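You operate a simulated robot arm through the tools that you are given. There is no shell and no other tool. Be economical: measure what you need, move in short steps, check, and stop when the job is done.

You run a simulated two-armed robot. Do the job below in one go: nothing can be reset, and whatever is moved stays where it is left.

TASK
Put the 200 lot tag from the top of the dark steel bench on the top of the stone plate and the 240 lot tag on the top of the cream bench. Fetch the brown carton and set it on the top of the blue bench. Take the small steel box on the top of the beige bench and put it away on the top of the feeder bench. Take the M10 small die block from the top of the beige bench and leave it in the steel bowl there. Shut the green drawer. Put the roll of oiled paper on the shelf of the steel table. The order of these instructions is free.

Only the result counts: the job must be done as asked and must still hold three seconds after the hand-in. Knocking over, shifting, dropping, spilling or breaking anything else fails it.

THE ROBOT
Two 6-joint arms with two-finger parallel grippers on one trunk, on a base that drives. Base frame: it is fixed to the floor where the robot stands at the start and does not move with it; the origin is under the middle of the robot, x ahead of it, y to its left, z up. Lengths are in mm, angles in degrees, forces in N, time in s.
The left shoulder is at the start at [60, 187, 1147], the right one opposite. Places, roughly: top of the stone plate [-1100, 1400, 900]; top of the cream bench [2900, 3100, 800]; top of the blue bench [1400, 500, 800]; top of the feeder bench [10600, 2300, 800]; green drawer [4400, 2700, 700]; shelf of the steel table [5500, -3800, 300]; brown carton [1250, 2500, 750]; small steel box [3500, 1250, 750]; small die block [3750, 1000, 750]; steel bowl [3500, 750, 1000]; roll of oiled paper [2750, -4750, 1000]. Payload 1.57 kg a hand.
The TCP of each hand is the grasp point between the finger pads, 30 mm short of the fingertips. In the tool frame z runs along the fingers and y along their closing line. The gripper opens to 110 mm. The fingers are 24 mm wide and 12 mm thick; the gripper's body (48 by 112 mm) begins 78 mm behind the TCP.
Orientation is that of the tool frame in the base frame, as a unit quaternion [x, y, z, w]. With the fingers straight down and closing along the base's y, the tool's x points along the base's -x, its y along +y and its z along -z.

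THE INTERFACE
- The arms move only by the tool move_arm. It takes "left_motion", "right_motion" or both (then of equal length, played together; a hand with none holds still); each is one flat list of numbers, 7 for each row, row after row: the shift along the tool's x, y, z in mm, then the turn, a rotation vector about the tool's x, y, z in rad, then the opening, from 0 (shut) to 1 (fully open). In form: [x, y, z, ax, ay, az, claw, x, y, z, ax, ay, az, claw, ...]. A call has 1 to 8 rows; each row shifts and turns the commanded pose from where the row before left it, along the tool's axes as they then stand. A row lasts 0.2 s, in which the tool goes at most 50 mm and 8.6 degrees; a call with a longer step from one row to the next is refused whole, and so is a gripper value outside its range. Where a pose cannot be reached the arm comes as near as it can. A force on the tool above 40 N (or 10 N above the force at the start of the call, whichever is more), or a blocked arm, ends the call early, and 0.2 s more pass. Each finger travels about 153 mm/s and halts on what it meets, pressing with about 38 N; the grip force reading is that of the motor and also rises with nothing between the fingers. The clock runs only during rows and for 0.2 s after the last one: add rows that do not move to give the fingers time. It gives the time, the measured TCP pose, the force on the tool (base axes), the opening and the grip force at its end, in the units of the frame above (readings bear some noise).
- Cameras (640 x 400 px; columns grow to the right, rows downward): "scene" is now at [5.8, 43, 1698.4]; the picture's right is [0.48, -0.88, 0.00], its down [-0.72, -0.40, -0.57] and it looks along [0.50, 0.27, -0.82] (base axes); focal length 294 px, centre (320, 200). "left" rides on the left gripper at [70, -16, -141] in its tool frame; the picture's right is [0.23, 0.97, 0.00], its down [-0.86, 0.20, -0.48] and it looks along [-0.47, 0.11, 0.88] (tool axes); focal length 222 px, centre (320, 200). "right" rides on the right gripper at [70, 16, -141] in its tool frame; the picture's right is [-0.23, 0.97, 0.00], its down [-0.85, -0.20, -0.48] and it looks along [-0.47, -0.11, 0.88] (tool axes); focal length 222 px, centre (320, 200). There is no depth. A picture from a camera that has moved, and an enlarged one, comes with that camera's place and axes in the base frame and with its lens. The place of the scene camera against the robot may be out by one fixed shift of up to 25 mm in any direction.
- camera(camera): a new picture of that camera. It takes no simulated time.
- lift_body(by): slides the trunk up (or, below 0, down) by that many mm; the arms and the scene camera ride with it, the base frame stays. It gives what a move gives, with no picture.
- base_move(legs): drives the robot by 1 to 6 legs, each [ahead, left, turn to the left] in mm, mm and degrees, along the robot's own axes; the way and the turn of a leg run together, so that a leg with both is an arc; at most 1500 mm and 180 degrees a leg. The arms and the cameras ride along, it lands a little off, and it stops where it bumps. It gives what a move gives.
- turn_head(pan, tilt): turns the head with the scene camera to pan (to the left, within 86 degrees either way) and tilt (down, from -29 to 69), counted from straight ahead of the robot. It gives what a move gives.
- inspect(camera, box): a new picture of the part [left, top, right, bottom] of that camera's present view, enlarged. It takes no simulated time.
- sign_off(): hands the job in; it is judged then, once.

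Go step by step. Nothing tells you exact positions but the pictures and the camera data: compare them with the known pose of the tool, close in by small moves and look again before you grip or let go. The budget is 196 turns and 184 pictures, counting those below and the enlarged ones. Unless the task says otherwise, let go and move clear before handing in.

The tools are called after "Call:" as name(argument=value, ...) on one line, values as JSON. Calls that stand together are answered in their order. move_arm: Moves the arms, as the interface text tells. Its arguments: {"type":"object","properties":{"left_motion":{"type":"array","items":{"type":"number"}},"right_motion":{"type":"array","items":{"type":"number"}}},"required":[]} The other tools are called the same way: lift_body (by) slides the trunk up or down; base_move (legs) drives the base; turn_head (pan, tilt) turns the head that bears the scene camera; camera (camera) takes a picture; inspect (camera, box) takes an enlarged picture of a part of a camera's view; sign_off () hands the job in.

At the start:

```text
time_s: 0.0
left_position: [412.6, 366.7, 1100.0]
left_orientation: [0.0, 1.0, 0.0, 0.0]
left_contact_force: [-0.2, 0.4, -0.3]
left_finger_gap: 110.3
left_grip_force: 0.0
right_position: [433.5, -25.7, 1102.0]
right_orientation: [-0.001, 1.0, 0.0, 0.0]
right_contact_force: [-0.1, -0.5, -0.5]
right_finger_gap: 110.0
right_grip_force: 0.0
trunk travel left (down, up): [-775.0, 215.0]
robot x, y, heading: [1.3, 1.7, -0.0]
head pan, tilt: [28.7, 55.5]
```

scene: 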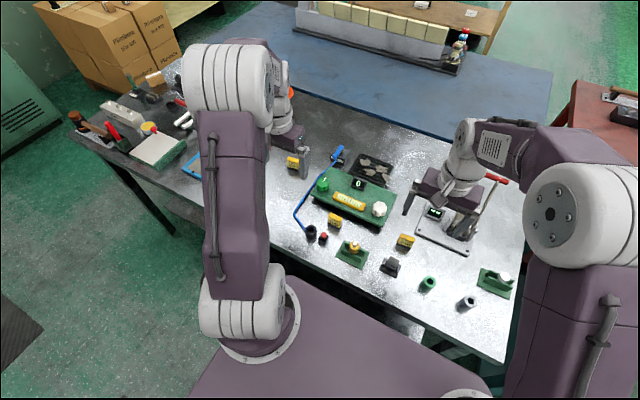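
right: 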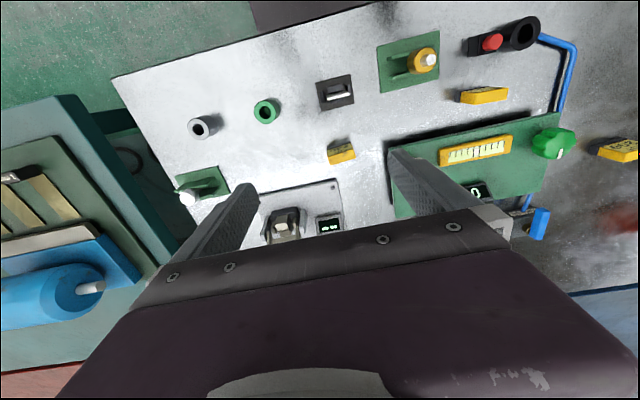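
left: 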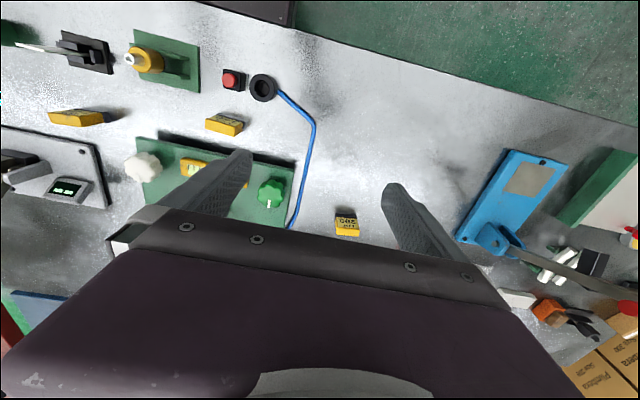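

I see a dark steel bench with several yellow lot tags in front of me. I enlarge the views to read their numbers.

Call:
inspect(camera="left", box=[180, 90, 380, 250])

Call:
inspect(camera="right", box=[310, 70, 640, 250])

Call:
inspect(camera="scene", box=[270, 130, 530, 310])

```text
2.50 times, centred on (280, 170) of left
camera zoom: at [342.3, 349.8, 1240.8], right [-0.23, 0.97, 0.0], down [0.86, 0.2, 0.48], along [0.47, 0.11, -0.88], focal length 555 px, centre (420, 275)
```

zoom: 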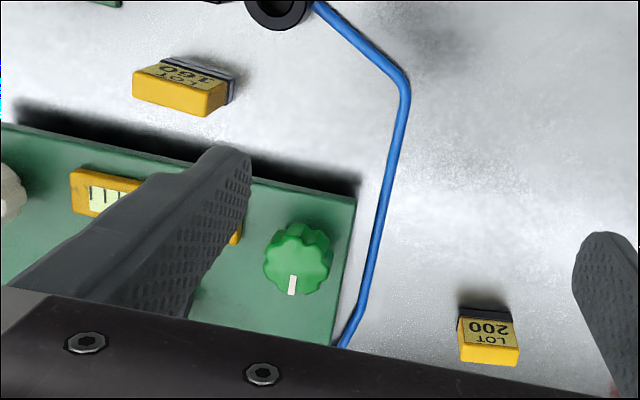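

```text
1.94 times, centred on (475, 160) of right
camera zoom: at [363.8, -10.1, 1243.9], right [0.23, 0.97, 0.0], down [0.86, -0.2, 0.48], along [0.47, -0.11, -0.88], focal length 431 px, centre (19, 278)
```

zoom: 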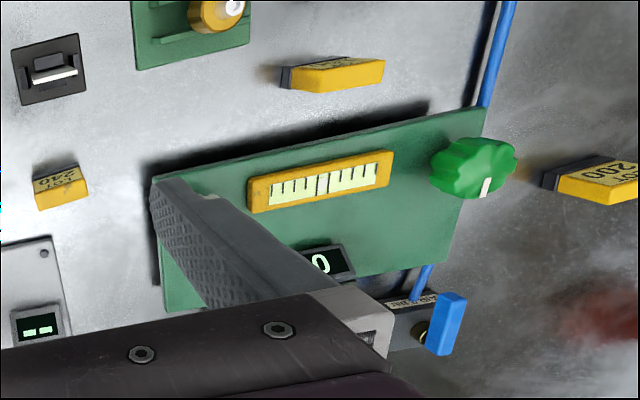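

```text
2.22 times, centred on (400, 220) of scene
camera zoom: at [5.8, 43.0, 1698.4], right [0.48, -0.88, 0.0], down [-0.72, -0.4, -0.57], along [0.5, 0.27, -0.82], focal length 654 px, centre (142, 156)
```

zoom: 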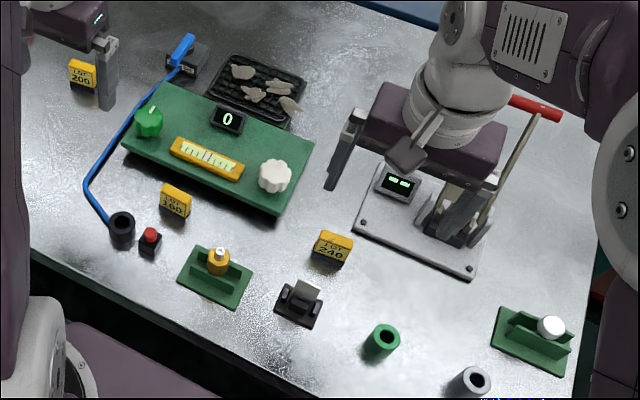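

Triangulating both wrist views against the scene view suggests the bench top is nearer z≈930 than 704. I move the right hand a little towards tag 240 and look again to settle it.

Call:
move_arm(right_motion=[-5, 13, 20, 0, 0, 0, 1, -5, 13, 20, 0, 0, 0, 1])

Call:
camera(camera="right")

```text
time_s: 0.6
left_position: [413.4, 366.7, 1099.0]
left_orientation: [0.001, 1.0, 0.0, 0.0]
left_contact_force: [1.4, 0.0, 0.3]
left_finger_gap: 110.0
left_grip_force: 0.1
right_position: [446.8, 1.2, 1061.0]
right_orientation: [-0.001, 1.0, 0.0, -0.001]
right_contact_force: [-0.7, 0.6, 0.6]
right_finger_gap: 110.2
right_grip_force: 0.1
trunk travel left (down, up): [-775.0, 215.0]
robot x, y, heading: [0.7, -1.2, 0.0]
head pan, tilt: [28.7, 55.5]
```

```text
177 pictures are left
camera right: at [376.7, 17.4, 1202.7], right [0.23, 0.97, 0.0], down [0.86, -0.2, 0.48], along [0.47, -0.11, -0.88], focal length 222 px, centre (320, 200)
```

right: 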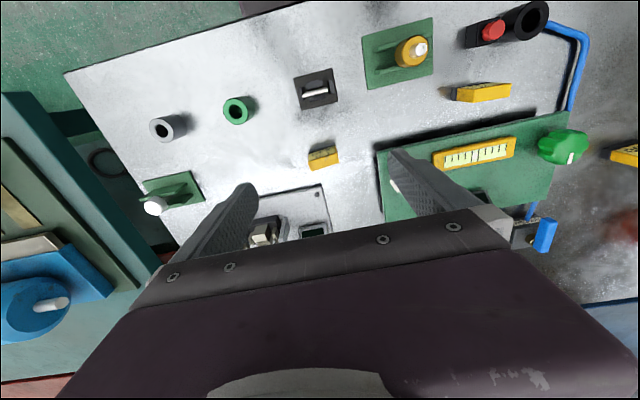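

The parallax confirms a bench top near z≈900–930, with tag 240 at about (465, 0). I centre over it and come down a bit.

Call:
move_arm(right_motion=[-9, 0, 25, 0, 0, 0, 1, -9, 0, 25, 0, 0, 0, 1])

Call:
camera(camera="right")

Call:
camera(camera="scene")

```text
time_s: 1.2
left_position: [414.3, 366.6, 1101.0]
left_orientation: [0.0, 1.0, 0.0, -0.001]
left_contact_force: [0.2, -0.3, -0.3]
left_finger_gap: 109.9
left_grip_force: 0.0
right_position: [465.4, 2.6, 1011.6]
right_orientation: [-0.002, 1.0, 0.001, 0.0]
right_contact_force: [-0.1, -1.5, 0.3]
right_finger_gap: 110.2
right_grip_force: 0.0
trunk travel left (down, up): [-775.0, 215.0]
robot x, y, heading: [1.6, -2.4, -0.1]
head pan, tilt: [28.7, 55.5]
```

```text
176 pictures are left
camera right: at [394.9, 17.8, 1153.2], right [0.23, 0.97, 0.0], down [0.86, -0.2, 0.48], along [0.47, -0.11, -0.88], focal length 222 px, centre (320, 200)
```

right: 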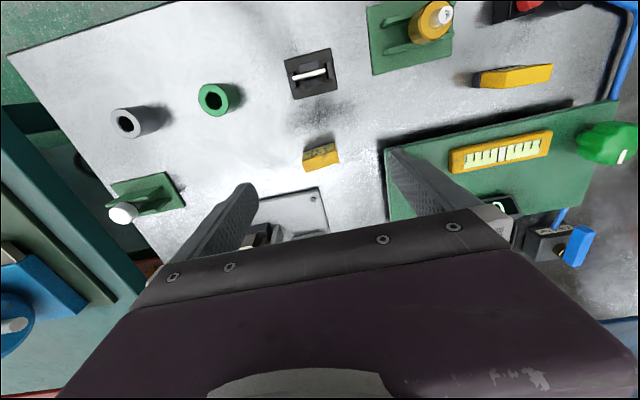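

```text
175 pictures are left
camera scene: at [7.4, 43.3, 1698.5], right [0.48, -0.88, 0.0], down [-0.72, -0.4, -0.57], along [0.5, 0.27, -0.82], focal length 294 px, centre (320, 200)
```

scene: 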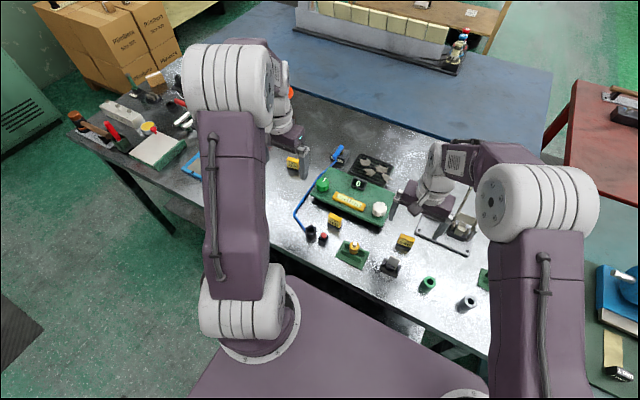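

The tag is still below the fingers; I come down another 40 mm with a small forward correction.

Call:
move_arm(right_motion=[-4, -1, 20, 0, 0, 0, 1, -4, -1, 20, 0, 0, 0, 1])

Call:
camera(camera="right")

Call:
inspect(camera="scene", box=[360, 150, 520, 280])

```text
time_s: 1.8
left_position: [414.9, 366.7, 1099.7]
left_orientation: [-0.001, 1.0, 0.0, 0.001]
left_contact_force: [0.6, 0.0, -0.7]
left_finger_gap: 110.4
left_grip_force: 0.0
right_position: [471.3, -0.8, 970.8]
right_orientation: [-0.001, 1.0, -0.001, 0.0]
right_contact_force: [0.8, -0.2, 0.2]
right_finger_gap: 109.9
right_grip_force: 0.0
trunk travel left (down, up): [-775.0, 215.0]
robot x, y, heading: [-1.2, 2.2, 0.0]
head pan, tilt: [28.7, 55.5]
```

```text
174 pictures are left
camera right: at [401.9, 15.0, 1112.9], right [0.23, 0.97, 0.0], down [0.86, -0.2, 0.48], along [0.47, -0.11, -0.88], focal length 222 px, centre (320, 200)
```

right: 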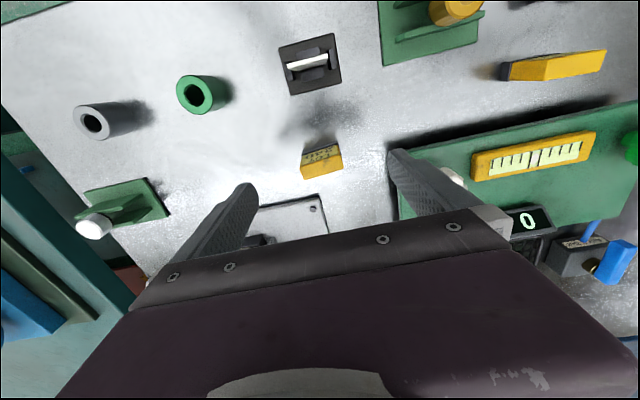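

```text
3.08 times, centred on (440, 215) of scene
camera zoom: at [7.1, 43.1, 1698.5], right [0.48, -0.88, 0.0], down [-0.72, -0.4, -0.57], along [0.5, 0.27, -0.82], focal length 905 px, centre (-49, 154)
```

zoom: 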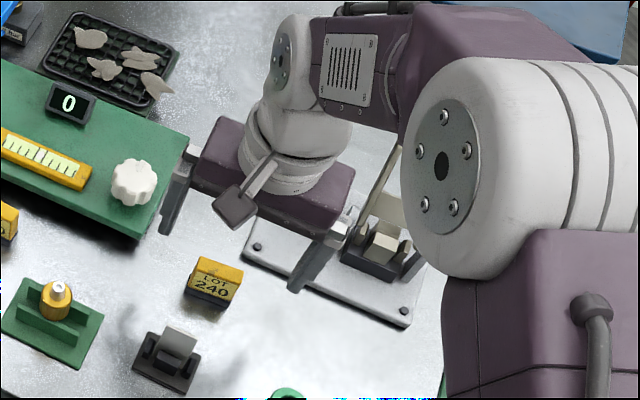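

The tag lies centred between the fingers and the view keeps converging; I descend another 35 mm.

Call:
move_arm(right_motion=[-2, 0, 18, 0, 0, 0, 1, -2, 0, 18, 0, 0, 0, 1])

Call:
camera(camera="right")

Call:
inspect(camera="scene", box=[360, 170, 480, 270])

```text
time_s: 2.4
left_position: [413.9, 366.4, 1098.3]
left_orientation: [-0.001, 1.0, 0.0, -0.001]
left_contact_force: [-0.3, -0.7, 0.0]
left_finger_gap: 110.0
left_grip_force: 0.1
right_position: [474.6, -2.7, 934.9]
right_orientation: [-0.001, 1.0, 0.0, 0.0]
right_contact_force: [-0.2, 0.0, 0.6]
right_finger_gap: 110.1
right_grip_force: 0.1
trunk travel left (down, up): [-775.0, 215.0]
robot x, y, heading: [0.9, -1.4, -0.2]
head pan, tilt: [28.7, 55.5]
```

```text
172 pictures are left
camera right: at [404.4, 13.0, 1076.9], right [0.23, 0.97, 0.0], down [0.86, -0.2, 0.48], along [0.47, -0.11, -0.88], focal length 222 px, centre (320, 200)
```

right: 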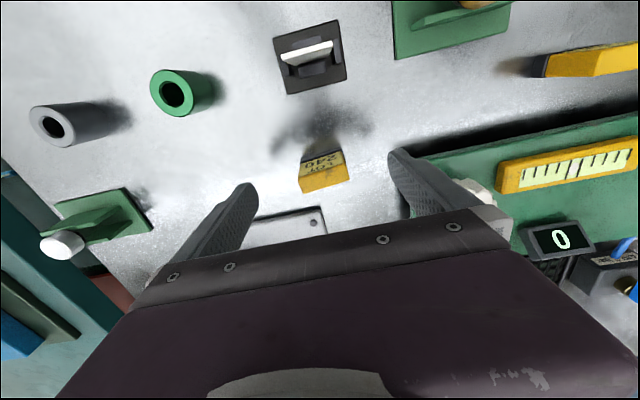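

```text
4.00 times, centred on (420, 220) of scene
camera zoom: at [6.8, 43.0, 1698.5], right [0.48, -0.88, 0.0], down [-0.72, -0.4, -0.57], along [0.5, 0.27, -0.82], focal length 1177 px, centre (-80, 120)
```

zoom: 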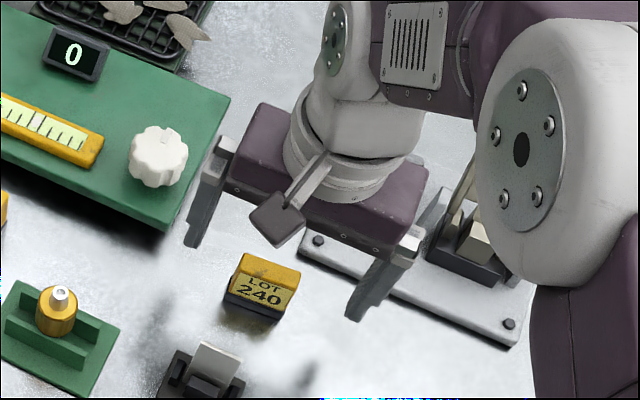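

To fix the height, I take a sideways baseline of 30 mm.

Call:
move_arm(right_motion=[0, 28, -10, 0, 0, 0, 1])

Call:
inspect(camera="right", box=[240, 100, 400, 200])

```text
time_s: 2.8
left_position: [413.8, 366.5, 1100.0]
left_orientation: [0.0, 1.0, 0.0, 0.0]
left_contact_force: [-0.5, 0.3, 0.4]
left_finger_gap: 110.1
left_grip_force: 0.1
right_position: [474.3, 27.6, 943.9]
right_orientation: [0.0, 1.0, -0.001, -0.001]
right_contact_force: [0.5, 0.2, -0.1]
right_finger_gap: 109.9
right_grip_force: 0.0
trunk travel left (down, up): [-775.0, 215.0]
robot x, y, heading: [-0.5, -1.9, 0.2]
head pan, tilt: [28.7, 55.5]
```

```text
4.00 times, centred on (320, 150) of right
camera zoom: at [404.4, 42.4, 1086.7], right [0.23, 0.97, 0.0], down [0.86, -0.2, 0.48], along [0.47, -0.11, -0.88], focal length 888 px, centre (320, 400)
```

zoom: 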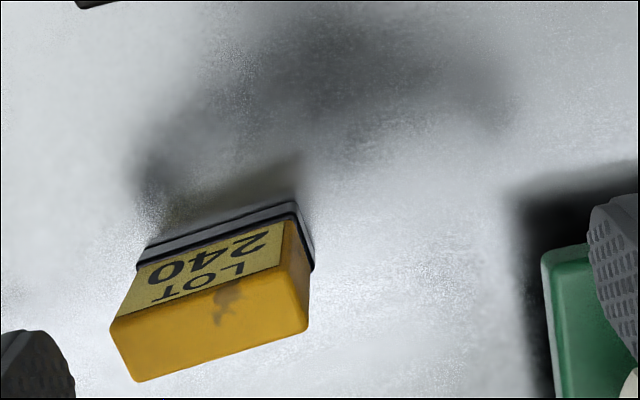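

The baseline gives the tag centre at about (480, -3, 875). I return over it and lower to TCP z≈900.

Call:
move_arm(right_motion=[-3, -30, 10, 0, 0, 0, 1, -3, 0, 30, 0, 0, 0, 1])

Call:
camera(camera="right")

Call:
inspect(camera="scene", box=[360, 170, 480, 270])

```text
time_s: 3.4
left_position: [413.6, 366.2, 1099.5]
left_orientation: [0.0, 1.0, -0.001, 0.0]
left_contact_force: [0.2, -0.5, -0.3]
left_finger_gap: 110.2
left_grip_force: 0.1
right_position: [479.8, -4.9, 905.1]
right_orientation: [-0.001, 1.0, 0.0, 0.0]
right_contact_force: [0.7, 0.1, -0.8]
right_finger_gap: 110.2
right_grip_force: 0.0
trunk travel left (down, up): [-775.0, 215.0]
robot x, y, heading: [1.4, 0.8, 0.0]
head pan, tilt: [28.7, 55.5]
```

```text
169 pictures are left
camera right: at [409.4, 11.8, 1047.0], right [0.23, 0.97, 0.0], down [0.86, -0.2, 0.48], along [0.47, -0.11, -0.88], focal length 222 px, centre (320, 200)
```

right: 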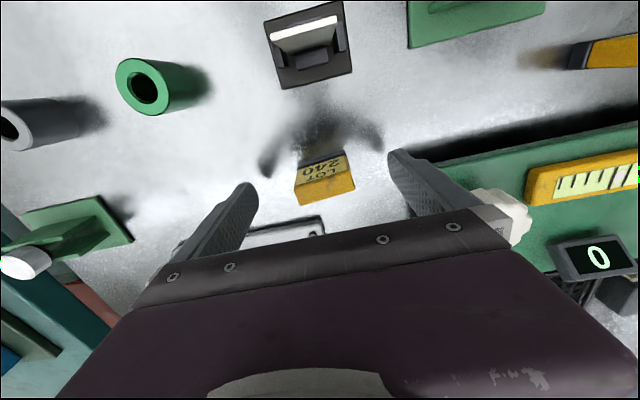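

```text
4.00 times, centred on (420, 220) of scene
camera zoom: at [7.0, 44.2, 1698.4], right [0.48, -0.88, 0.0], down [-0.72, -0.4, -0.57], along [0.5, 0.27, -0.82], focal length 1177 px, centre (-80, 120)
```

zoom: 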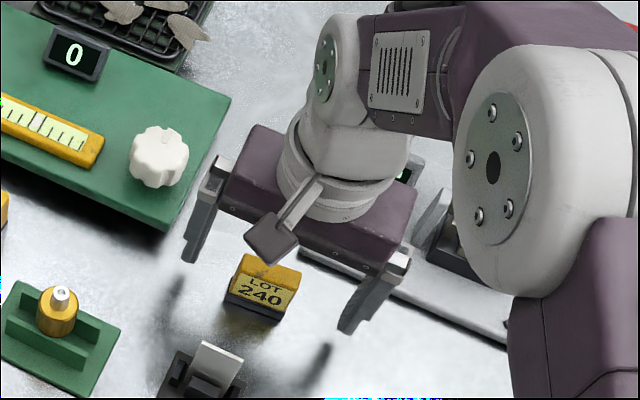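

Fingers straddle the tag and the finger shadows are closing in on the tips. I go down 12 mm more, then look.

Call:
move_arm(right_motion=[-1, 3, 6, 0, 0, 0, 1, -1, 1, 6, 0, 0, 0, 1])

Call:
inspect(camera="scene", box=[360, 170, 480, 270])

Call:
inspect(camera="right", box=[220, 100, 460, 250])

```text
time_s: 4.0
left_position: [414.4, 366.6, 1099.4]
left_orientation: [0.0, 1.0, 0.0, 0.001]
left_contact_force: [-0.4, -1.1, 0.4]
left_finger_gap: 110.1
left_grip_force: 0.0
right_position: [480.6, 1.3, 893.4]
right_orientation: [-0.002, 1.0, 0.0, -0.001]
right_contact_force: [0.7, -0.5, -0.4]
right_finger_gap: 109.8
right_grip_force: 0.0
trunk travel left (down, up): [-775.0, 215.0]
robot x, y, heading: [-0.5, 0.8, 0.1]
head pan, tilt: [28.7, 55.5]
```

```text
4.00 times, centred on (420, 220) of scene
camera zoom: at [6.4, 43.6, 1698.4], right [0.48, -0.88, 0.0], down [-0.72, -0.4, -0.57], along [0.5, 0.27, -0.82], focal length 1177 px, centre (-80, 120)
```

zoom: 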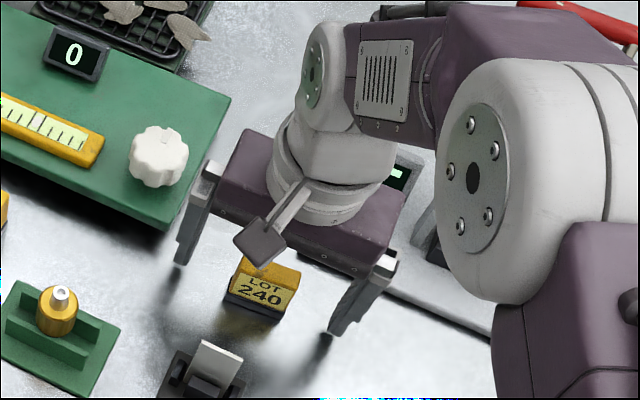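

```text
2.67 times, centred on (340, 175) of right
camera zoom: at [410.8, 16.2, 1036.0], right [0.23, 0.97, 0.0], down [0.86, -0.2, 0.48], along [0.47, -0.11, -0.88], focal length 592 px, centre (267, 267)
```

zoom: 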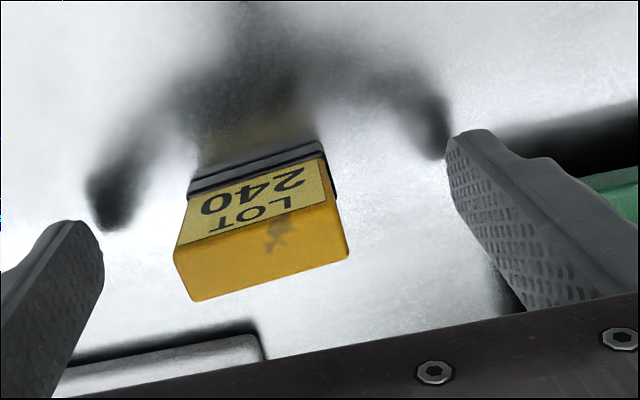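

The right finger's shadow meets its tip, so the fingers are just above the bench with the tag between them. I close.

Call:
move_arm(right_motion=[0, 0, 0, 0, 0, 0, 0.5, 0, 0, 0, 0, 0, 0, 0, 0, 0, 0, 0, 0, 0, 0, 0, 0, 0, 0, 0, 0, 0])

Call:
inspect(camera="right", box=[220, 100, 460, 250])

```text
time_s: 5.0
left_position: [412.8, 366.3, 1101.0]
left_orientation: [-0.001, 1.0, 0.001, -0.001]
left_contact_force: [-1.3, -0.5, 0.2]
left_finger_gap: 109.8
left_grip_force: 0.1
right_position: [480.6, 0.8, 894.5]
right_orientation: [-0.001, 1.0, 0.0, 0.0]
right_contact_force: [0.3, -0.5, 0.5]
right_finger_gap: 44.3
right_grip_force: 38.3
trunk travel left (down, up): [-775.0, 215.0]
robot x, y, heading: [-0.6, 4.4, 0.1]
head pan, tilt: [28.7, 55.5]
```

```text
2.67 times, centred on (340, 175) of right
camera zoom: at [410.3, 15.7, 1036.3], right [0.23, 0.97, 0.0], down [0.86, -0.2, 0.48], along [0.47, -0.11, -0.88], focal length 592 px, centre (267, 267)
```

zoom: 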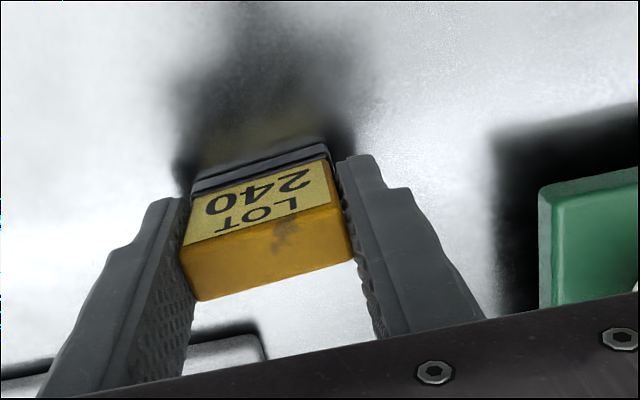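

Tag 240 is held (gap 44 mm). I lift it clear and look down at the space between my base and the bench.

Call:
move_arm(right_motion=[0, 0, -40, 0, 0, 0, 0, 0, 0, -50, 0, 0, 0, 0, 0, 0, -50, 0, 0, 0, 0, 0, 0, -50, 0, 0, 0, 0, 20, 0, -20, 0, 0, 0, 0])

Call:
turn_head(pan=25, tilt=69)

Call:
camera(camera="scene")

Call:
camera(camera="right")

```text
time_s: 6.2
left_position: [411.3, 365.6, 1101.7]
left_orientation: [0.0, 1.0, 0.0, 0.001]
left_contact_force: [-0.9, 0.4, 0.4]
left_finger_gap: 109.9
left_grip_force: 0.0
right_position: [460.2, -2.8, 1105.2]
right_orientation: [-0.001, 1.0, -0.001, 0.0]
right_contact_force: [-0.8, 0.5, -1.0]
right_finger_gap: 44.5
right_grip_force: 38.0
trunk travel left (down, up): [-775.0, 215.0]
robot x, y, heading: [1.3, -1.4, -0.2]
head pan, tilt: [28.7, 55.5]
```

```text
time_s: 7.0
left_position: [413.4, 366.3, 1099.9]
left_orientation: [0.001, 1.0, 0.0, 0.0]
left_contact_force: [0.0, -0.6, -0.4]
left_finger_gap: 110.0
left_grip_force: 0.0
right_position: [460.5, -1.1, 1104.7]
right_orientation: [-0.001, 1.0, 0.0, 0.0]
right_contact_force: [0.0, 0.1, -1.0]
right_finger_gap: 44.4
right_grip_force: 38.3
trunk travel left (down, up): [-775.0, 215.0]
robot x, y, heading: [1.3, 1.7, 0.3]
head pan, tilt: [25.0, 68.8]
```

```text
164 pictures are left
camera scene: at [-6.0, 32.3, 1683.7], right [0.42, -0.91, 0.0], down [-0.84, -0.39, -0.36], along [0.33, 0.15, -0.93], focal length 294 px, centre (320, 200)
```

scene: 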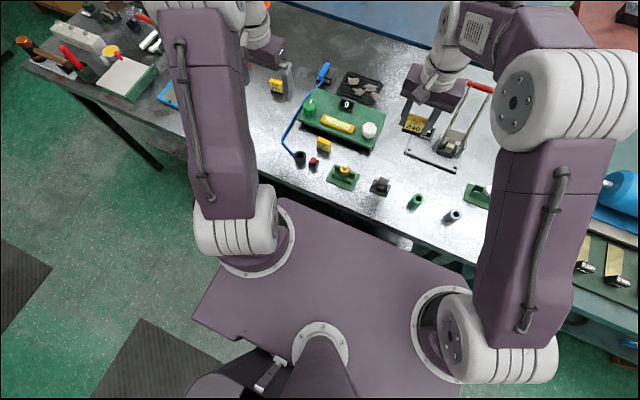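

```text
163 pictures are left
camera right: at [391.1, 14.0, 1246.1], right [0.23, 0.97, 0.0], down [0.86, -0.2, 0.48], along [0.47, -0.11, -0.88], focal length 222 px, centre (320, 200)
```

right: 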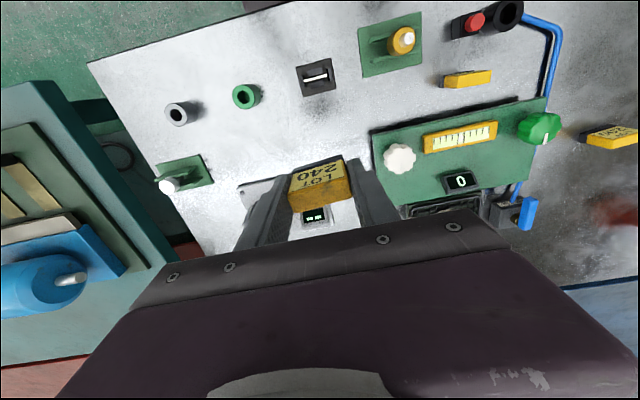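

Clearance to the bench is about 95 mm. Tag 200 is near (580, 461), beyond reach, so I shift the base 250 mm left and 50 mm ahead.

Call:
base_move(legs=[[50, 250, 0]])

Call:
camera(camera="left")

```text
time_s: 8.8
left_position: [464.0, 612.0, 1100.6]
left_orientation: [0.0, 1.0, 0.001, 0.0]
left_contact_force: [0.7, 0.2, -0.8]
left_finger_gap: 110.0
left_grip_force: 0.1
right_position: [511.2, 245.3, 1104.8]
right_orientation: [0.0, 1.0, 0.001, 0.0]
right_contact_force: [-0.5, 0.6, -1.0]
right_finger_gap: 44.2
right_grip_force: 38.3
trunk travel left (down, up): [-775.0, 215.0]
robot x, y, heading: [47.9, 247.3, -0.2]
head pan, tilt: [25.0, 68.8]
```

```text
162 pictures are left
camera left: at [392.5, 596.2, 1241.3], right [-0.23, 0.97, 0.0], down [0.86, 0.2, 0.48], along [0.47, 0.11, -0.88], focal length 222 px, centre (320, 200)
```

left: 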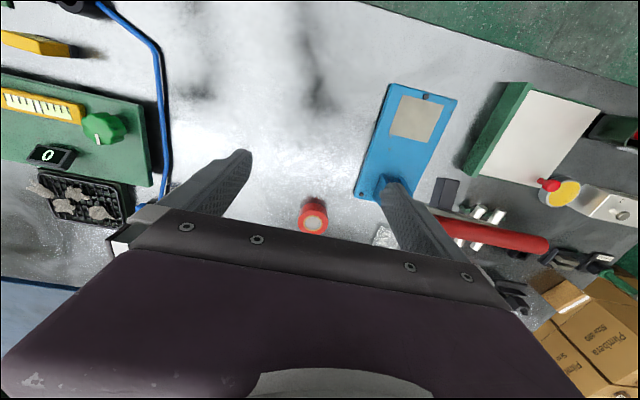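

The tag is hidden behind the left finger from here. I move the left hand over its estimated place.

Call:
move_arm(left_motion=[-23, -30, 10, 0, 0, 0, 1, -23, -30, 20, 0, 0, 0, 1, -23, -30, 20, 0, 0, 0, 1, -23, -30, 20, 0, 0, 0, 1, -23, -30, 20, 0, 0, 0, 1])

Call:
camera(camera="left")

```text
time_s: 10.0
left_position: [578.3, 462.7, 1009.0]
left_orientation: [0.001, 1.0, 0.0, 0.0]
left_contact_force: [0.6, 0.0, 0.0]
left_finger_gap: 110.1
left_grip_force: 0.1
right_position: [512.2, 245.9, 1103.8]
right_orientation: [0.001, 1.0, 0.0, -0.001]
right_contact_force: [0.1, 0.6, -1.0]
right_finger_gap: 44.1
right_grip_force: 38.2
trunk travel left (down, up): [-775.0, 215.0]
robot x, y, heading: [51.0, 251.4, -0.0]
head pan, tilt: [25.0, 68.8]
```

```text
161 pictures are left
camera left: at [508.5, 446.2, 1149.7], right [-0.23, 0.97, 0.0], down [0.86, 0.2, 0.48], along [0.47, 0.11, -0.88], focal length 222 px, centre (320, 200)
```

left: 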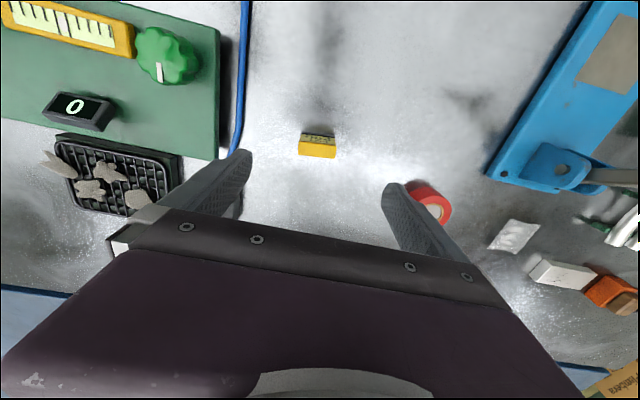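

Tag 200 sits at about (581, 459) as expected. I descend to z≈905 and check.

Call:
move_arm(left_motion=[-1, -1, 35, 0, 0, 0, 1, -1, -1, 35, 0, 0, 0, 1, -1, -1, 35, 0, 0, 0, 1])

Call:
camera(camera="left")

```text
time_s: 10.8
left_position: [581.1, 459.3, 906.1]
left_orientation: [0.001, 1.0, 0.0, 0.0]
left_contact_force: [0.0, 0.0, -0.3]
left_finger_gap: 110.0
left_grip_force: 0.1
right_position: [511.2, 247.0, 1105.0]
right_orientation: [0.0, 1.0, 0.0, 0.0]
right_contact_force: [-0.1, -0.1, -1.2]
right_finger_gap: 44.2
right_grip_force: 38.4
trunk travel left (down, up): [-775.0, 215.0]
robot x, y, heading: [50.5, 249.9, -0.2]
head pan, tilt: [25.0, 68.8]
```

```text
160 pictures are left
camera left: at [509.2, 443.8, 1046.6], right [-0.23, 0.97, 0.0], down [0.86, 0.2, 0.48], along [0.47, 0.11, -0.88], focal length 222 px, centre (320, 200)
```

left: 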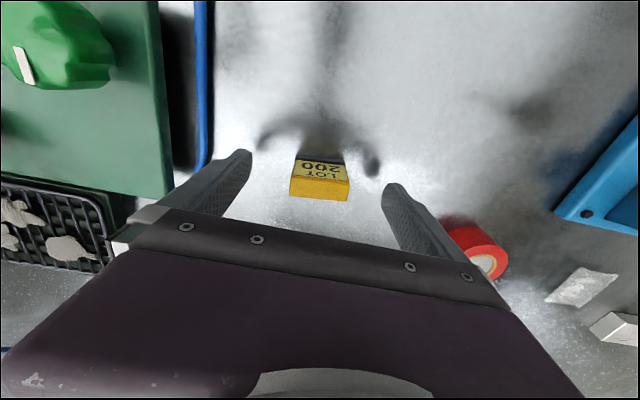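

Aligned; same picture as with the first tag. I go down 12 mm and close.

Call:
move_arm(left_motion=[0, 0, 6, 0, 0, 0, 1, 0, 0, 6, 0, 0, 0, 1, 0, 0, 0, 0, 0, 0, 0.5, 0, 0, 0, 0, 0, 0, 0, 0, 0, 0, 0, 0, 0, 0, 0, 0, 0, 0, 0, 0, 0])

Call:
camera(camera="left")

```text
time_s: 12.2
left_position: [581.5, 461.2, 893.3]
left_orientation: [0.001, 1.0, 0.001, 0.0]
left_contact_force: [-1.2, -0.1, 0.1]
left_finger_gap: 44.1
left_grip_force: 38.0
right_position: [510.8, 245.9, 1104.0]
right_orientation: [0.001, 1.0, 0.0, 0.0]
right_contact_force: [0.9, 0.4, -1.2]
right_finger_gap: 44.0
right_grip_force: 38.2
trunk travel left (down, up): [-775.0, 215.0]
robot x, y, heading: [49.0, 245.7, -0.1]
head pan, tilt: [25.0, 68.8]
```

```text
159 pictures are left
camera left: at [510.2, 444.2, 1034.2], right [-0.23, 0.97, 0.0], down [0.86, 0.2, 0.48], along [0.47, 0.11, -0.88], focal length 222 px, centre (320, 200)
```

left: 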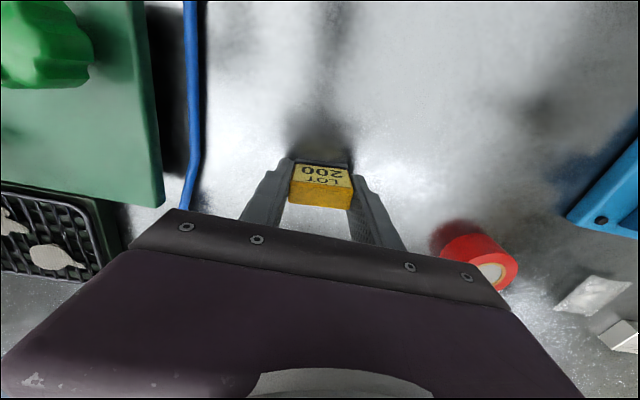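

Both tags are held. I raise the left hand and pull both in, then look around towards the stone plate.

Call:
move_arm(left_motion=[0, 0, -40, 0, 0, 0, 0, 0, 0, -50, 0, 0, 0, 0, 0, 0, -50, 0, 0, 0, 0, 0, 0, -50, 0, 0, 0, 0, 45, 0, -10, 0, 0, 0, 0, 45, 5, 0, 0, 0, 0, 0, 45, 10, 0, 0, 0, 0, 0, 45, 10, 0, 0, 0, 0, 0], right_motion=[0, 0, 0, 0, 0, 0, 0, 0, 0, 0, 0, 0, 0, 0, 0, 0, 0, 0, 0, 0, 0, 0, 0, 0, 0, 0, 0, 0, 35, -5, 0, 0, 0, 0, 0, 35, -10, 0, 0, 0, 0, 0, 35, -10, 0, 0, 0, 0, 0, 0, -10, 0, 0, 0, 0, 0])

Call:
turn_head(pan=80, tilt=25)

Call:
camera(camera="scene")

Call:
turn_head(pan=20, tilt=15)

Call:
camera(camera="scene")

```text
time_s: 14.0
left_position: [400.1, 486.6, 1094.4]
left_orientation: [0.001, 1.0, 0.0, 0.001]
left_contact_force: [-0.7, 0.1, -2.6]
left_finger_gap: 44.4
left_grip_force: 37.8
right_position: [404.9, 212.7, 1103.1]
right_orientation: [0.002, 1.0, 0.0, 0.001]
right_contact_force: [-0.3, -0.6, -0.3]
right_finger_gap: 44.2
right_grip_force: 38.0
trunk travel left (down, up): [-775.0, 215.0]
robot x, y, heading: [52.9, 248.7, 0.1]
head pan, tilt: [25.0, 68.8]
```

```text
time_s: 15.2
left_position: [401.8, 485.4, 1093.8]
left_orientation: [0.001, 1.0, 0.0, -0.001]
left_contact_force: [0.3, -1.2, -1.2]
left_finger_gap: 44.5
left_grip_force: 38.0
right_position: [406.6, 212.6, 1102.6]
right_orientation: [0.0, 1.0, 0.0, 0.0]
right_contact_force: [0.2, -0.4, -1.2]
right_finger_gap: 43.9
right_grip_force: 38.3
trunk travel left (down, up): [-775.0, 215.0]
robot x, y, heading: [49.4, 249.4, -0.0]
head pan, tilt: [80.0, 25.0]
```

```text
158 pictures are left
camera scene: at [9.2, 347.6, 1743.0], right [0.98, -0.18, 0.0], down [-0.07, -0.42, -0.91], along [0.16, 0.89, -0.42], focal length 294 px, centre (320, 200)
```

scene: 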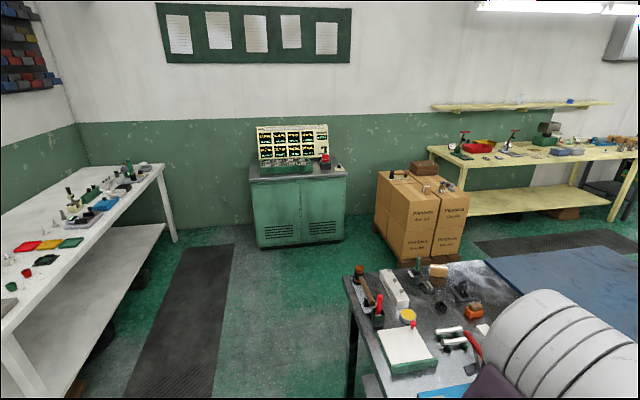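

```text
time_s: 16.5
left_position: [402.7, 486.4, 1094.2]
left_orientation: [0.001, 1.0, 0.0, 0.0]
left_contact_force: [-0.3, -0.3, -1.4]
left_finger_gap: 44.4
left_grip_force: 37.4
right_position: [407.2, 213.5, 1101.4]
right_orientation: [0.0, 1.0, 0.0, 0.0]
right_contact_force: [-0.2, 0.1, -1.5]
right_finger_gap: 44.1
right_grip_force: 37.6
trunk travel left (down, up): [-775.0, 215.0]
robot x, y, heading: [52.9, 252.0, -0.3]
head pan, tilt: [20.0, 15.0]
```

```text
157 pictures are left
camera scene: at [80.9, 289.0, 1759.3], right [0.34, -0.94, 0.0], down [-0.24, -0.09, -0.97], along [0.91, 0.33, -0.26], focal length 294 px, centre (320, 200)
```

scene: 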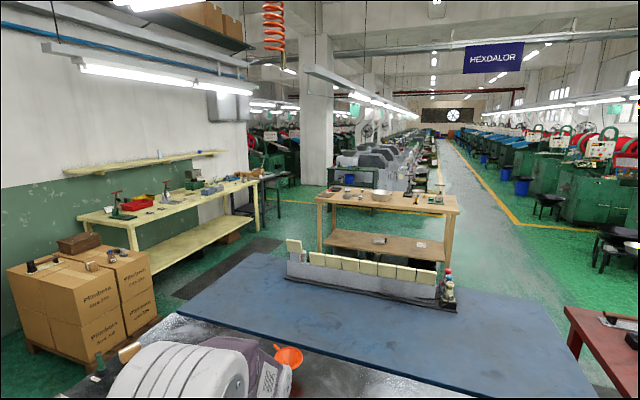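

The room is laid out clearly: white bench on the left wall, the cartons with the brown carton on them, the yellow-cream bench, the beige bench with the bowl beyond the blue one. I back off and turn towards the stone plate's direction.

Call:
base_move(legs=[[-350, 0, 0], [0, 0, 90]])

Call:
turn_head(pan=30, tilt=30)

Call:
camera(camera="scene")

```text
time_s: 22.5
left_position: [-522.7, 607.3, 1092.5]
left_orientation: [-0.697, 0.717, 0.0, 0.0]
left_contact_force: [-0.3, -0.1, -1.4]
left_finger_gap: 44.0
left_grip_force: 38.0
right_position: [-248.4, 605.0, 1102.8]
right_orientation: [-0.698, 0.716, 0.0, 0.0]
right_contact_force: [-0.6, -1.3, -2.0]
right_finger_gap: 43.6
right_grip_force: 37.7
trunk travel left (down, up): [-775.0, 215.0]
robot x, y, heading: [-290.7, 247.8, 88.8]
head pan, tilt: [20.0, 15.0]
```

```text
time_s: 23.3
left_position: [-522.1, 606.7, 1091.7]
left_orientation: [-0.698, 0.717, 0.0, -0.001]
left_contact_force: [0.8, -0.2, -1.4]
left_finger_gap: 44.2
left_grip_force: 38.2
right_position: [-247.9, 604.4, 1102.8]
right_orientation: [-0.698, 0.716, 0.0, 0.0]
right_contact_force: [0.1, 0.5, -1.6]
right_finger_gap: 43.4
right_grip_force: 38.0
trunk travel left (down, up): [-775.0, 215.0]
robot x, y, heading: [-294.0, 248.2, 88.4]
head pan, tilt: [30.0, 30.0]
```

```text
156 pictures are left
camera scene: at [-335.5, 277.4, 1735.1], right [0.88, 0.48, 0.0], down [0.24, -0.44, -0.87], along [-0.41, 0.76, -0.5], focal length 294 px, centre (320, 200)
```

scene: 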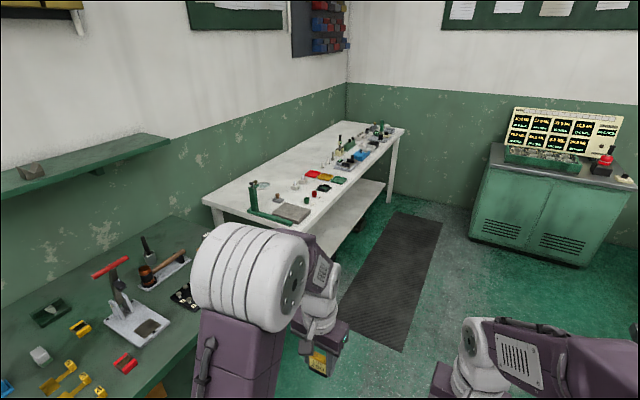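

The grey plate at the near end of the white bench projects to about (-1100, 1360): that should be the stone plate. I enlarge it.

Call:
inspect(camera="scene", box=[190, 120, 420, 260])

```text
2.78 times, centred on (305, 190) of scene
camera zoom: at [-335.5, 277.4, 1735.1], right [0.88, 0.48, 0.0], down [0.24, -0.44, -0.87], along [-0.41, 0.76, -0.5], focal length 819 px, centre (362, 228)
```

zoom: 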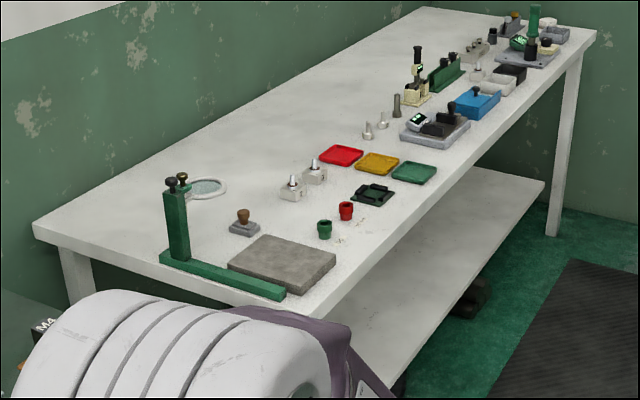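

Bench edge runs along x≈-945 and the plate centre is near (-1097, 1367). I drive to stand facing -x in front of it, a little short.

Call:
base_move(legs=[[1250, 0, 0], [0, 0, 91.5], [340, 0, 0]])

Call:
turn_head(pan=15, tilt=50)

Call:
camera(camera="scene")

Call:
camera(camera="left")

```text
time_s: 35.4
left_position: [-946.6, 1285.7, 1092.8]
left_orientation: [1.0, -0.011, -0.001, 0.0]
left_contact_force: [0.1, 0.2, -1.3]
left_finger_gap: 43.9
left_grip_force: 38.1
right_position: [-945.9, 1560.0, 1103.2]
right_orientation: [1.0, -0.01, 0.0, 0.001]
right_contact_force: [0.0, 0.0, -1.9]
right_finger_gap: 43.6
right_grip_force: 38.0
trunk travel left (down, up): [-775.0, 215.0]
robot x, y, heading: [-591.2, 1517.1, 178.7]
head pan, tilt: [30.0, 30.0]
```

```text
time_s: 36.2
left_position: [-949.1, 1286.6, 1092.1]
left_orientation: [1.0, -0.012, 0.0, 0.0]
left_contact_force: [-0.5, -0.1, -1.5]
left_finger_gap: 43.4
left_grip_force: 37.4
right_position: [-946.1, 1559.7, 1103.4]
right_orientation: [1.0, -0.011, 0.0, 0.0]
right_contact_force: [-0.1, 0.8, -1.3]
right_finger_gap: 43.4
right_grip_force: 38.2
trunk travel left (down, up): [-775.0, 215.0]
robot x, y, heading: [-592.5, 1519.2, 178.6]
head pan, tilt: [15.0, 50.0]
```

```text
154 pictures are left
camera scene: at [-604.6, 1505.8, 1705.6], right [-0.24, 0.97, 0.0], down [0.74, 0.18, -0.64], along [-0.62, -0.15, -0.77], focal length 294 px, centre (320, 200)
```

scene: 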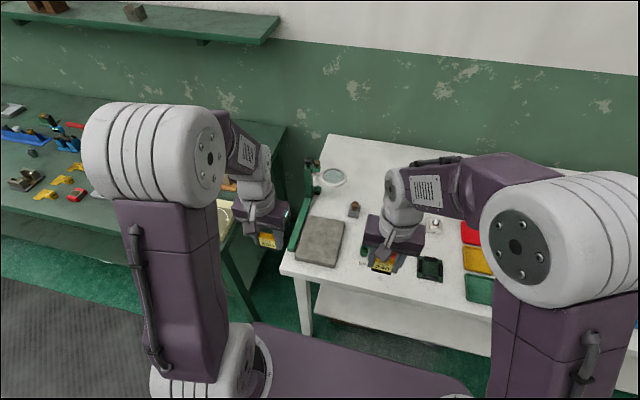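

```text
153 pictures are left
camera left: at [-879.7, 1300.9, 1233.6], right [0.21, -0.98, 0.0], down [-0.86, -0.18, 0.48], along [-0.47, -0.1, -0.88], focal length 222 px, centre (320, 200)
```

left: 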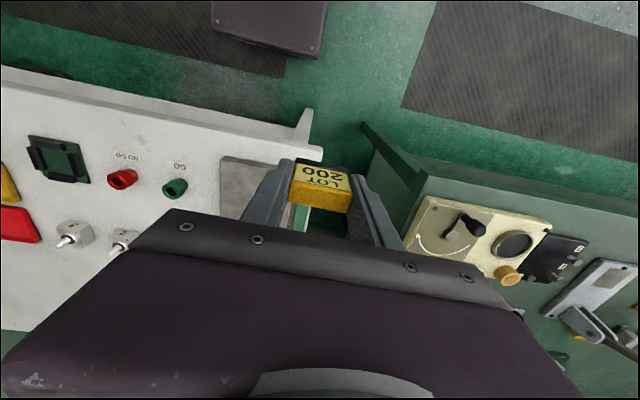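

The stone plate is around (-1090, 1400). I bring the left hand over it at height and move the right hand a bit aside.

Call:
move_arm(left_motion=[-35, -28, 0, 0, 0, 0, 0, -35, -28, 0, 0, 0, 0, 0, -35, -28, 0, 0, 0, 0, 0, -35, -28, 0, 0, 0, 0, 0], right_motion=[0, -20, 0, 0, 0, 0, 0, 0, -20, 0, 0, 0, 0, 0, 0, -20, 0, 0, 0, 0, 0, 0, 0, 0, 0, 0, 0, 0])

Call:
camera(camera="left")

Call:
camera(camera="scene")

```text
time_s: 37.2
left_position: [-1085.5, 1402.2, 1091.3]
left_orientation: [1.0, -0.011, 0.002, 0.0]
left_contact_force: [-0.1, 0.1, -1.5]
left_finger_gap: 43.7
left_grip_force: 37.9
right_position: [-949.3, 1620.3, 1101.0]
right_orientation: [1.0, -0.01, 0.0, 0.0]
right_contact_force: [0.8, 0.0, -1.1]
right_finger_gap: 43.8
right_grip_force: 38.0
trunk travel left (down, up): [-775.0, 215.0]
robot x, y, heading: [-591.4, 1518.4, 178.6]
head pan, tilt: [15.0, 50.0]
```

```text
152 pictures are left
camera left: at [-1016.7, 1416.7, 1233.4], right [0.21, -0.98, 0.0], down [-0.86, -0.18, 0.48], along [-0.47, -0.1, -0.88], focal length 222 px, centre (320, 200)
```

left: 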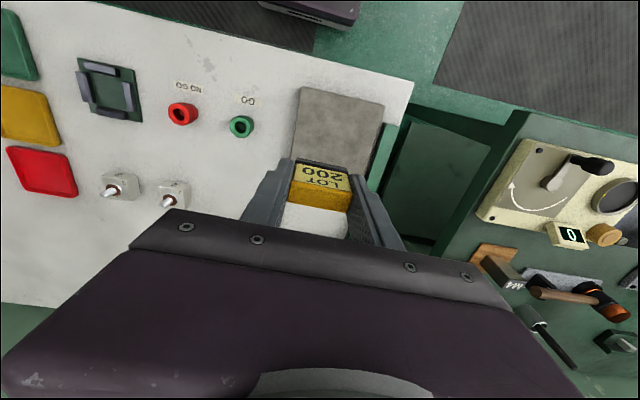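

```text
151 pictures are left
camera scene: at [-606.1, 1507.3, 1705.6], right [-0.24, 0.97, 0.0], down [0.75, 0.18, -0.64], along [-0.62, -0.15, -0.77], focal length 294 px, centre (320, 200)
```

scene: 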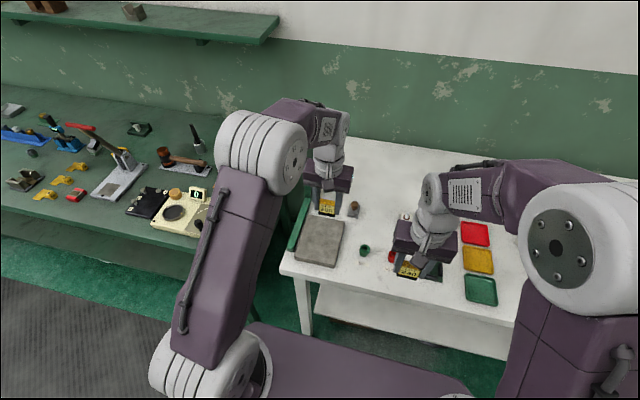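

In the wrist view the plate centre lies about 26 mm to the -y side of the hand. I shift and descend 100 mm, then look.

Call:
move_arm(left_motion=[0, 13, 30, 0, 0, 0, 0, 0, 13, 35, 0, 0, 0, 0, 0, 0, 35, 0, 0, 0, 0])

Call:
camera(camera="left")

Call:
inspect(camera="scene", box=[250, 160, 410, 290])

```text
time_s: 38.0
left_position: [-1088.0, 1376.1, 992.4]
left_orientation: [1.0, -0.011, 0.0, 0.0]
left_contact_force: [0.2, -0.1, -1.2]
left_finger_gap: 43.5
left_grip_force: 38.1
right_position: [-947.0, 1618.3, 1102.8]
right_orientation: [1.0, -0.011, -0.001, 0.0]
right_contact_force: [0.7, 0.6, -1.6]
right_finger_gap: 43.4
right_grip_force: 37.8
trunk travel left (down, up): [-775.0, 215.0]
robot x, y, heading: [-589.6, 1513.1, 178.7]
head pan, tilt: [15.0, 50.0]
```

```text
150 pictures are left
camera left: at [-1018.7, 1390.3, 1133.1], right [0.21, -0.98, 0.0], down [-0.86, -0.18, 0.48], along [-0.47, -0.1, -0.88], focal length 222 px, centre (320, 200)
```

left: 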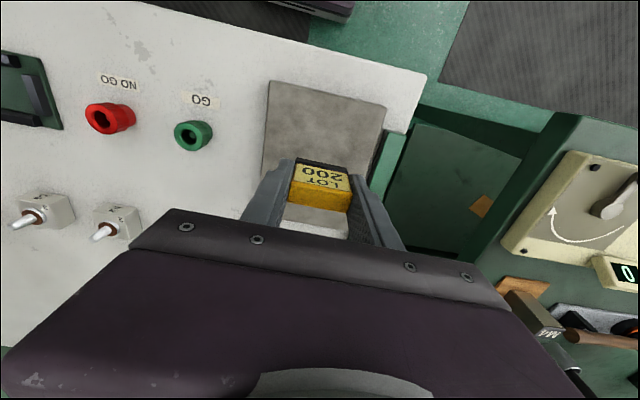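

```text
3.08 times, centred on (330, 225) of scene
camera zoom: at [-604.4, 1506.0, 1705.6], right [-0.24, 0.97, 0.0], down [0.74, 0.18, -0.64], along [-0.62, -0.15, -0.77], focal length 905 px, centre (289, 123)
```

zoom: 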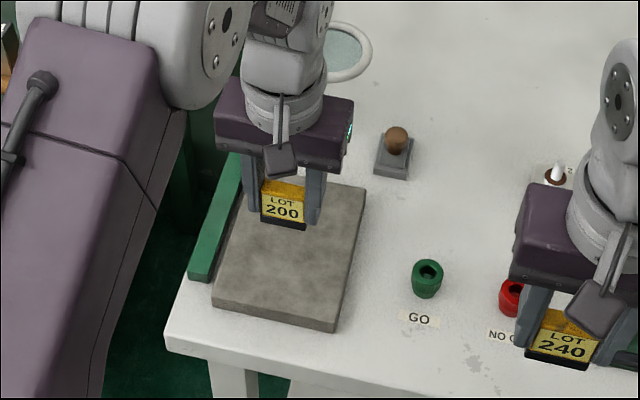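

The plate top is near z≈905 and the tag is over it. I lower to about 955 and look at the gap.

Call:
move_arm(left_motion=[-6, -2, 18, 0, 0, 0, 0, -5, -2, 18, 0, 0, 0, 0])

Call:
inspect(camera="scene", box=[280, 180, 400, 270])

Call:
inspect(camera="left", box=[220, 50, 460, 250])

```text
time_s: 38.6
left_position: [-1098.1, 1380.4, 957.2]
left_orientation: [1.0, -0.011, 0.0, 0.0]
left_contact_force: [-0.1, 0.3, -1.6]
left_finger_gap: 43.7
left_grip_force: 38.3
right_position: [-946.8, 1619.6, 1101.8]
right_orientation: [1.0, -0.01, 0.001, 0.0]
right_contact_force: [-0.5, -0.5, -1.9]
right_finger_gap: 43.6
right_grip_force: 38.2
trunk travel left (down, up): [-775.0, 215.0]
robot x, y, heading: [-592.0, 1517.6, 178.9]
head pan, tilt: [15.0, 50.0]
```

```text
4.44 times, centred on (340, 225) of scene
camera zoom: at [-604.8, 1506.0, 1705.6], right [-0.24, 0.97, 0.0], down [0.74, 0.18, -0.64], along [-0.62, -0.15, -0.77], focal length 1308 px, centre (231, 89)
```

zoom: 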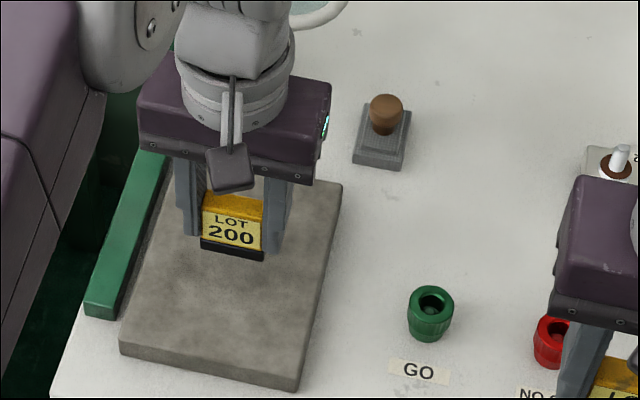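

```text
2.00 times, centred on (340, 150) of left
camera zoom: at [-1028.9, 1394.4, 1098.1], right [0.21, -0.98, 0.0], down [-0.86, -0.18, 0.48], along [-0.47, -0.1, -0.88], focal length 444 px, centre (280, 300)
```

zoom: 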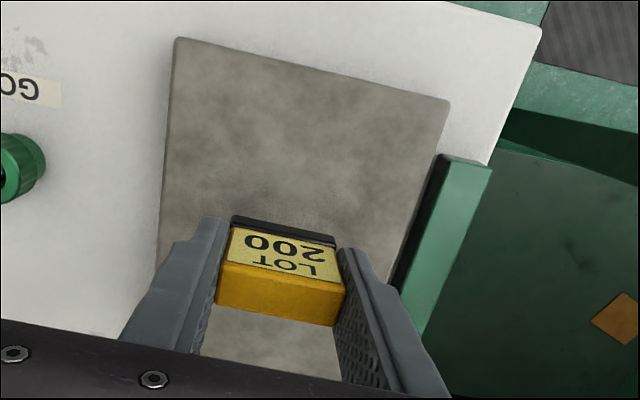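

Well placed over the plate. I lower in small steps.

Call:
move_arm(left_motion=[0, 0, 4, 0, 0, 0, 0, 0, 0, 4, 0, 0, 0, 0, 0, 0, 3, 0, 0, 0, 0])

Call:
inspect(camera="left", box=[220, 50, 460, 250])

```text
time_s: 39.4
left_position: [-1096.3, 1379.2, 945.3]
left_orientation: [1.0, -0.011, 0.0, -0.001]
left_contact_force: [0.4, 0.4, -1.1]
left_finger_gap: 43.7
left_grip_force: 38.1
right_position: [-945.0, 1618.4, 1102.4]
right_orientation: [1.0, -0.011, 0.001, 0.0]
right_contact_force: [0.2, -1.7, -0.3]
right_finger_gap: 43.7
right_grip_force: 37.6
trunk travel left (down, up): [-775.0, 215.0]
robot x, y, heading: [-590.4, 1517.6, 178.8]
head pan, tilt: [15.0, 50.0]
```

```text
2.00 times, centred on (340, 150) of left
camera zoom: at [-1028.2, 1394.4, 1087.3], right [0.21, -0.98, 0.0], down [-0.86, -0.18, 0.48], along [-0.47, -0.1, -0.88], focal length 444 px, centre (280, 300)
```

zoom: 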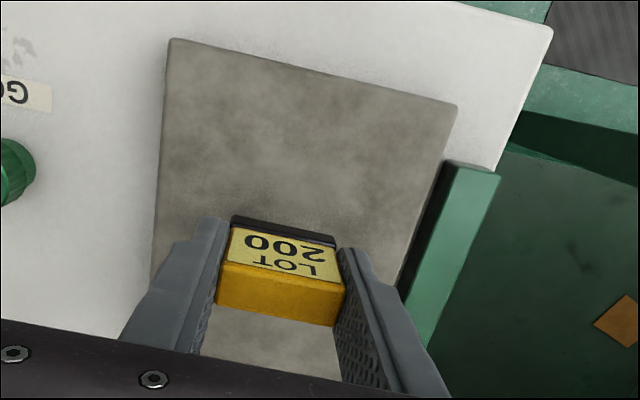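

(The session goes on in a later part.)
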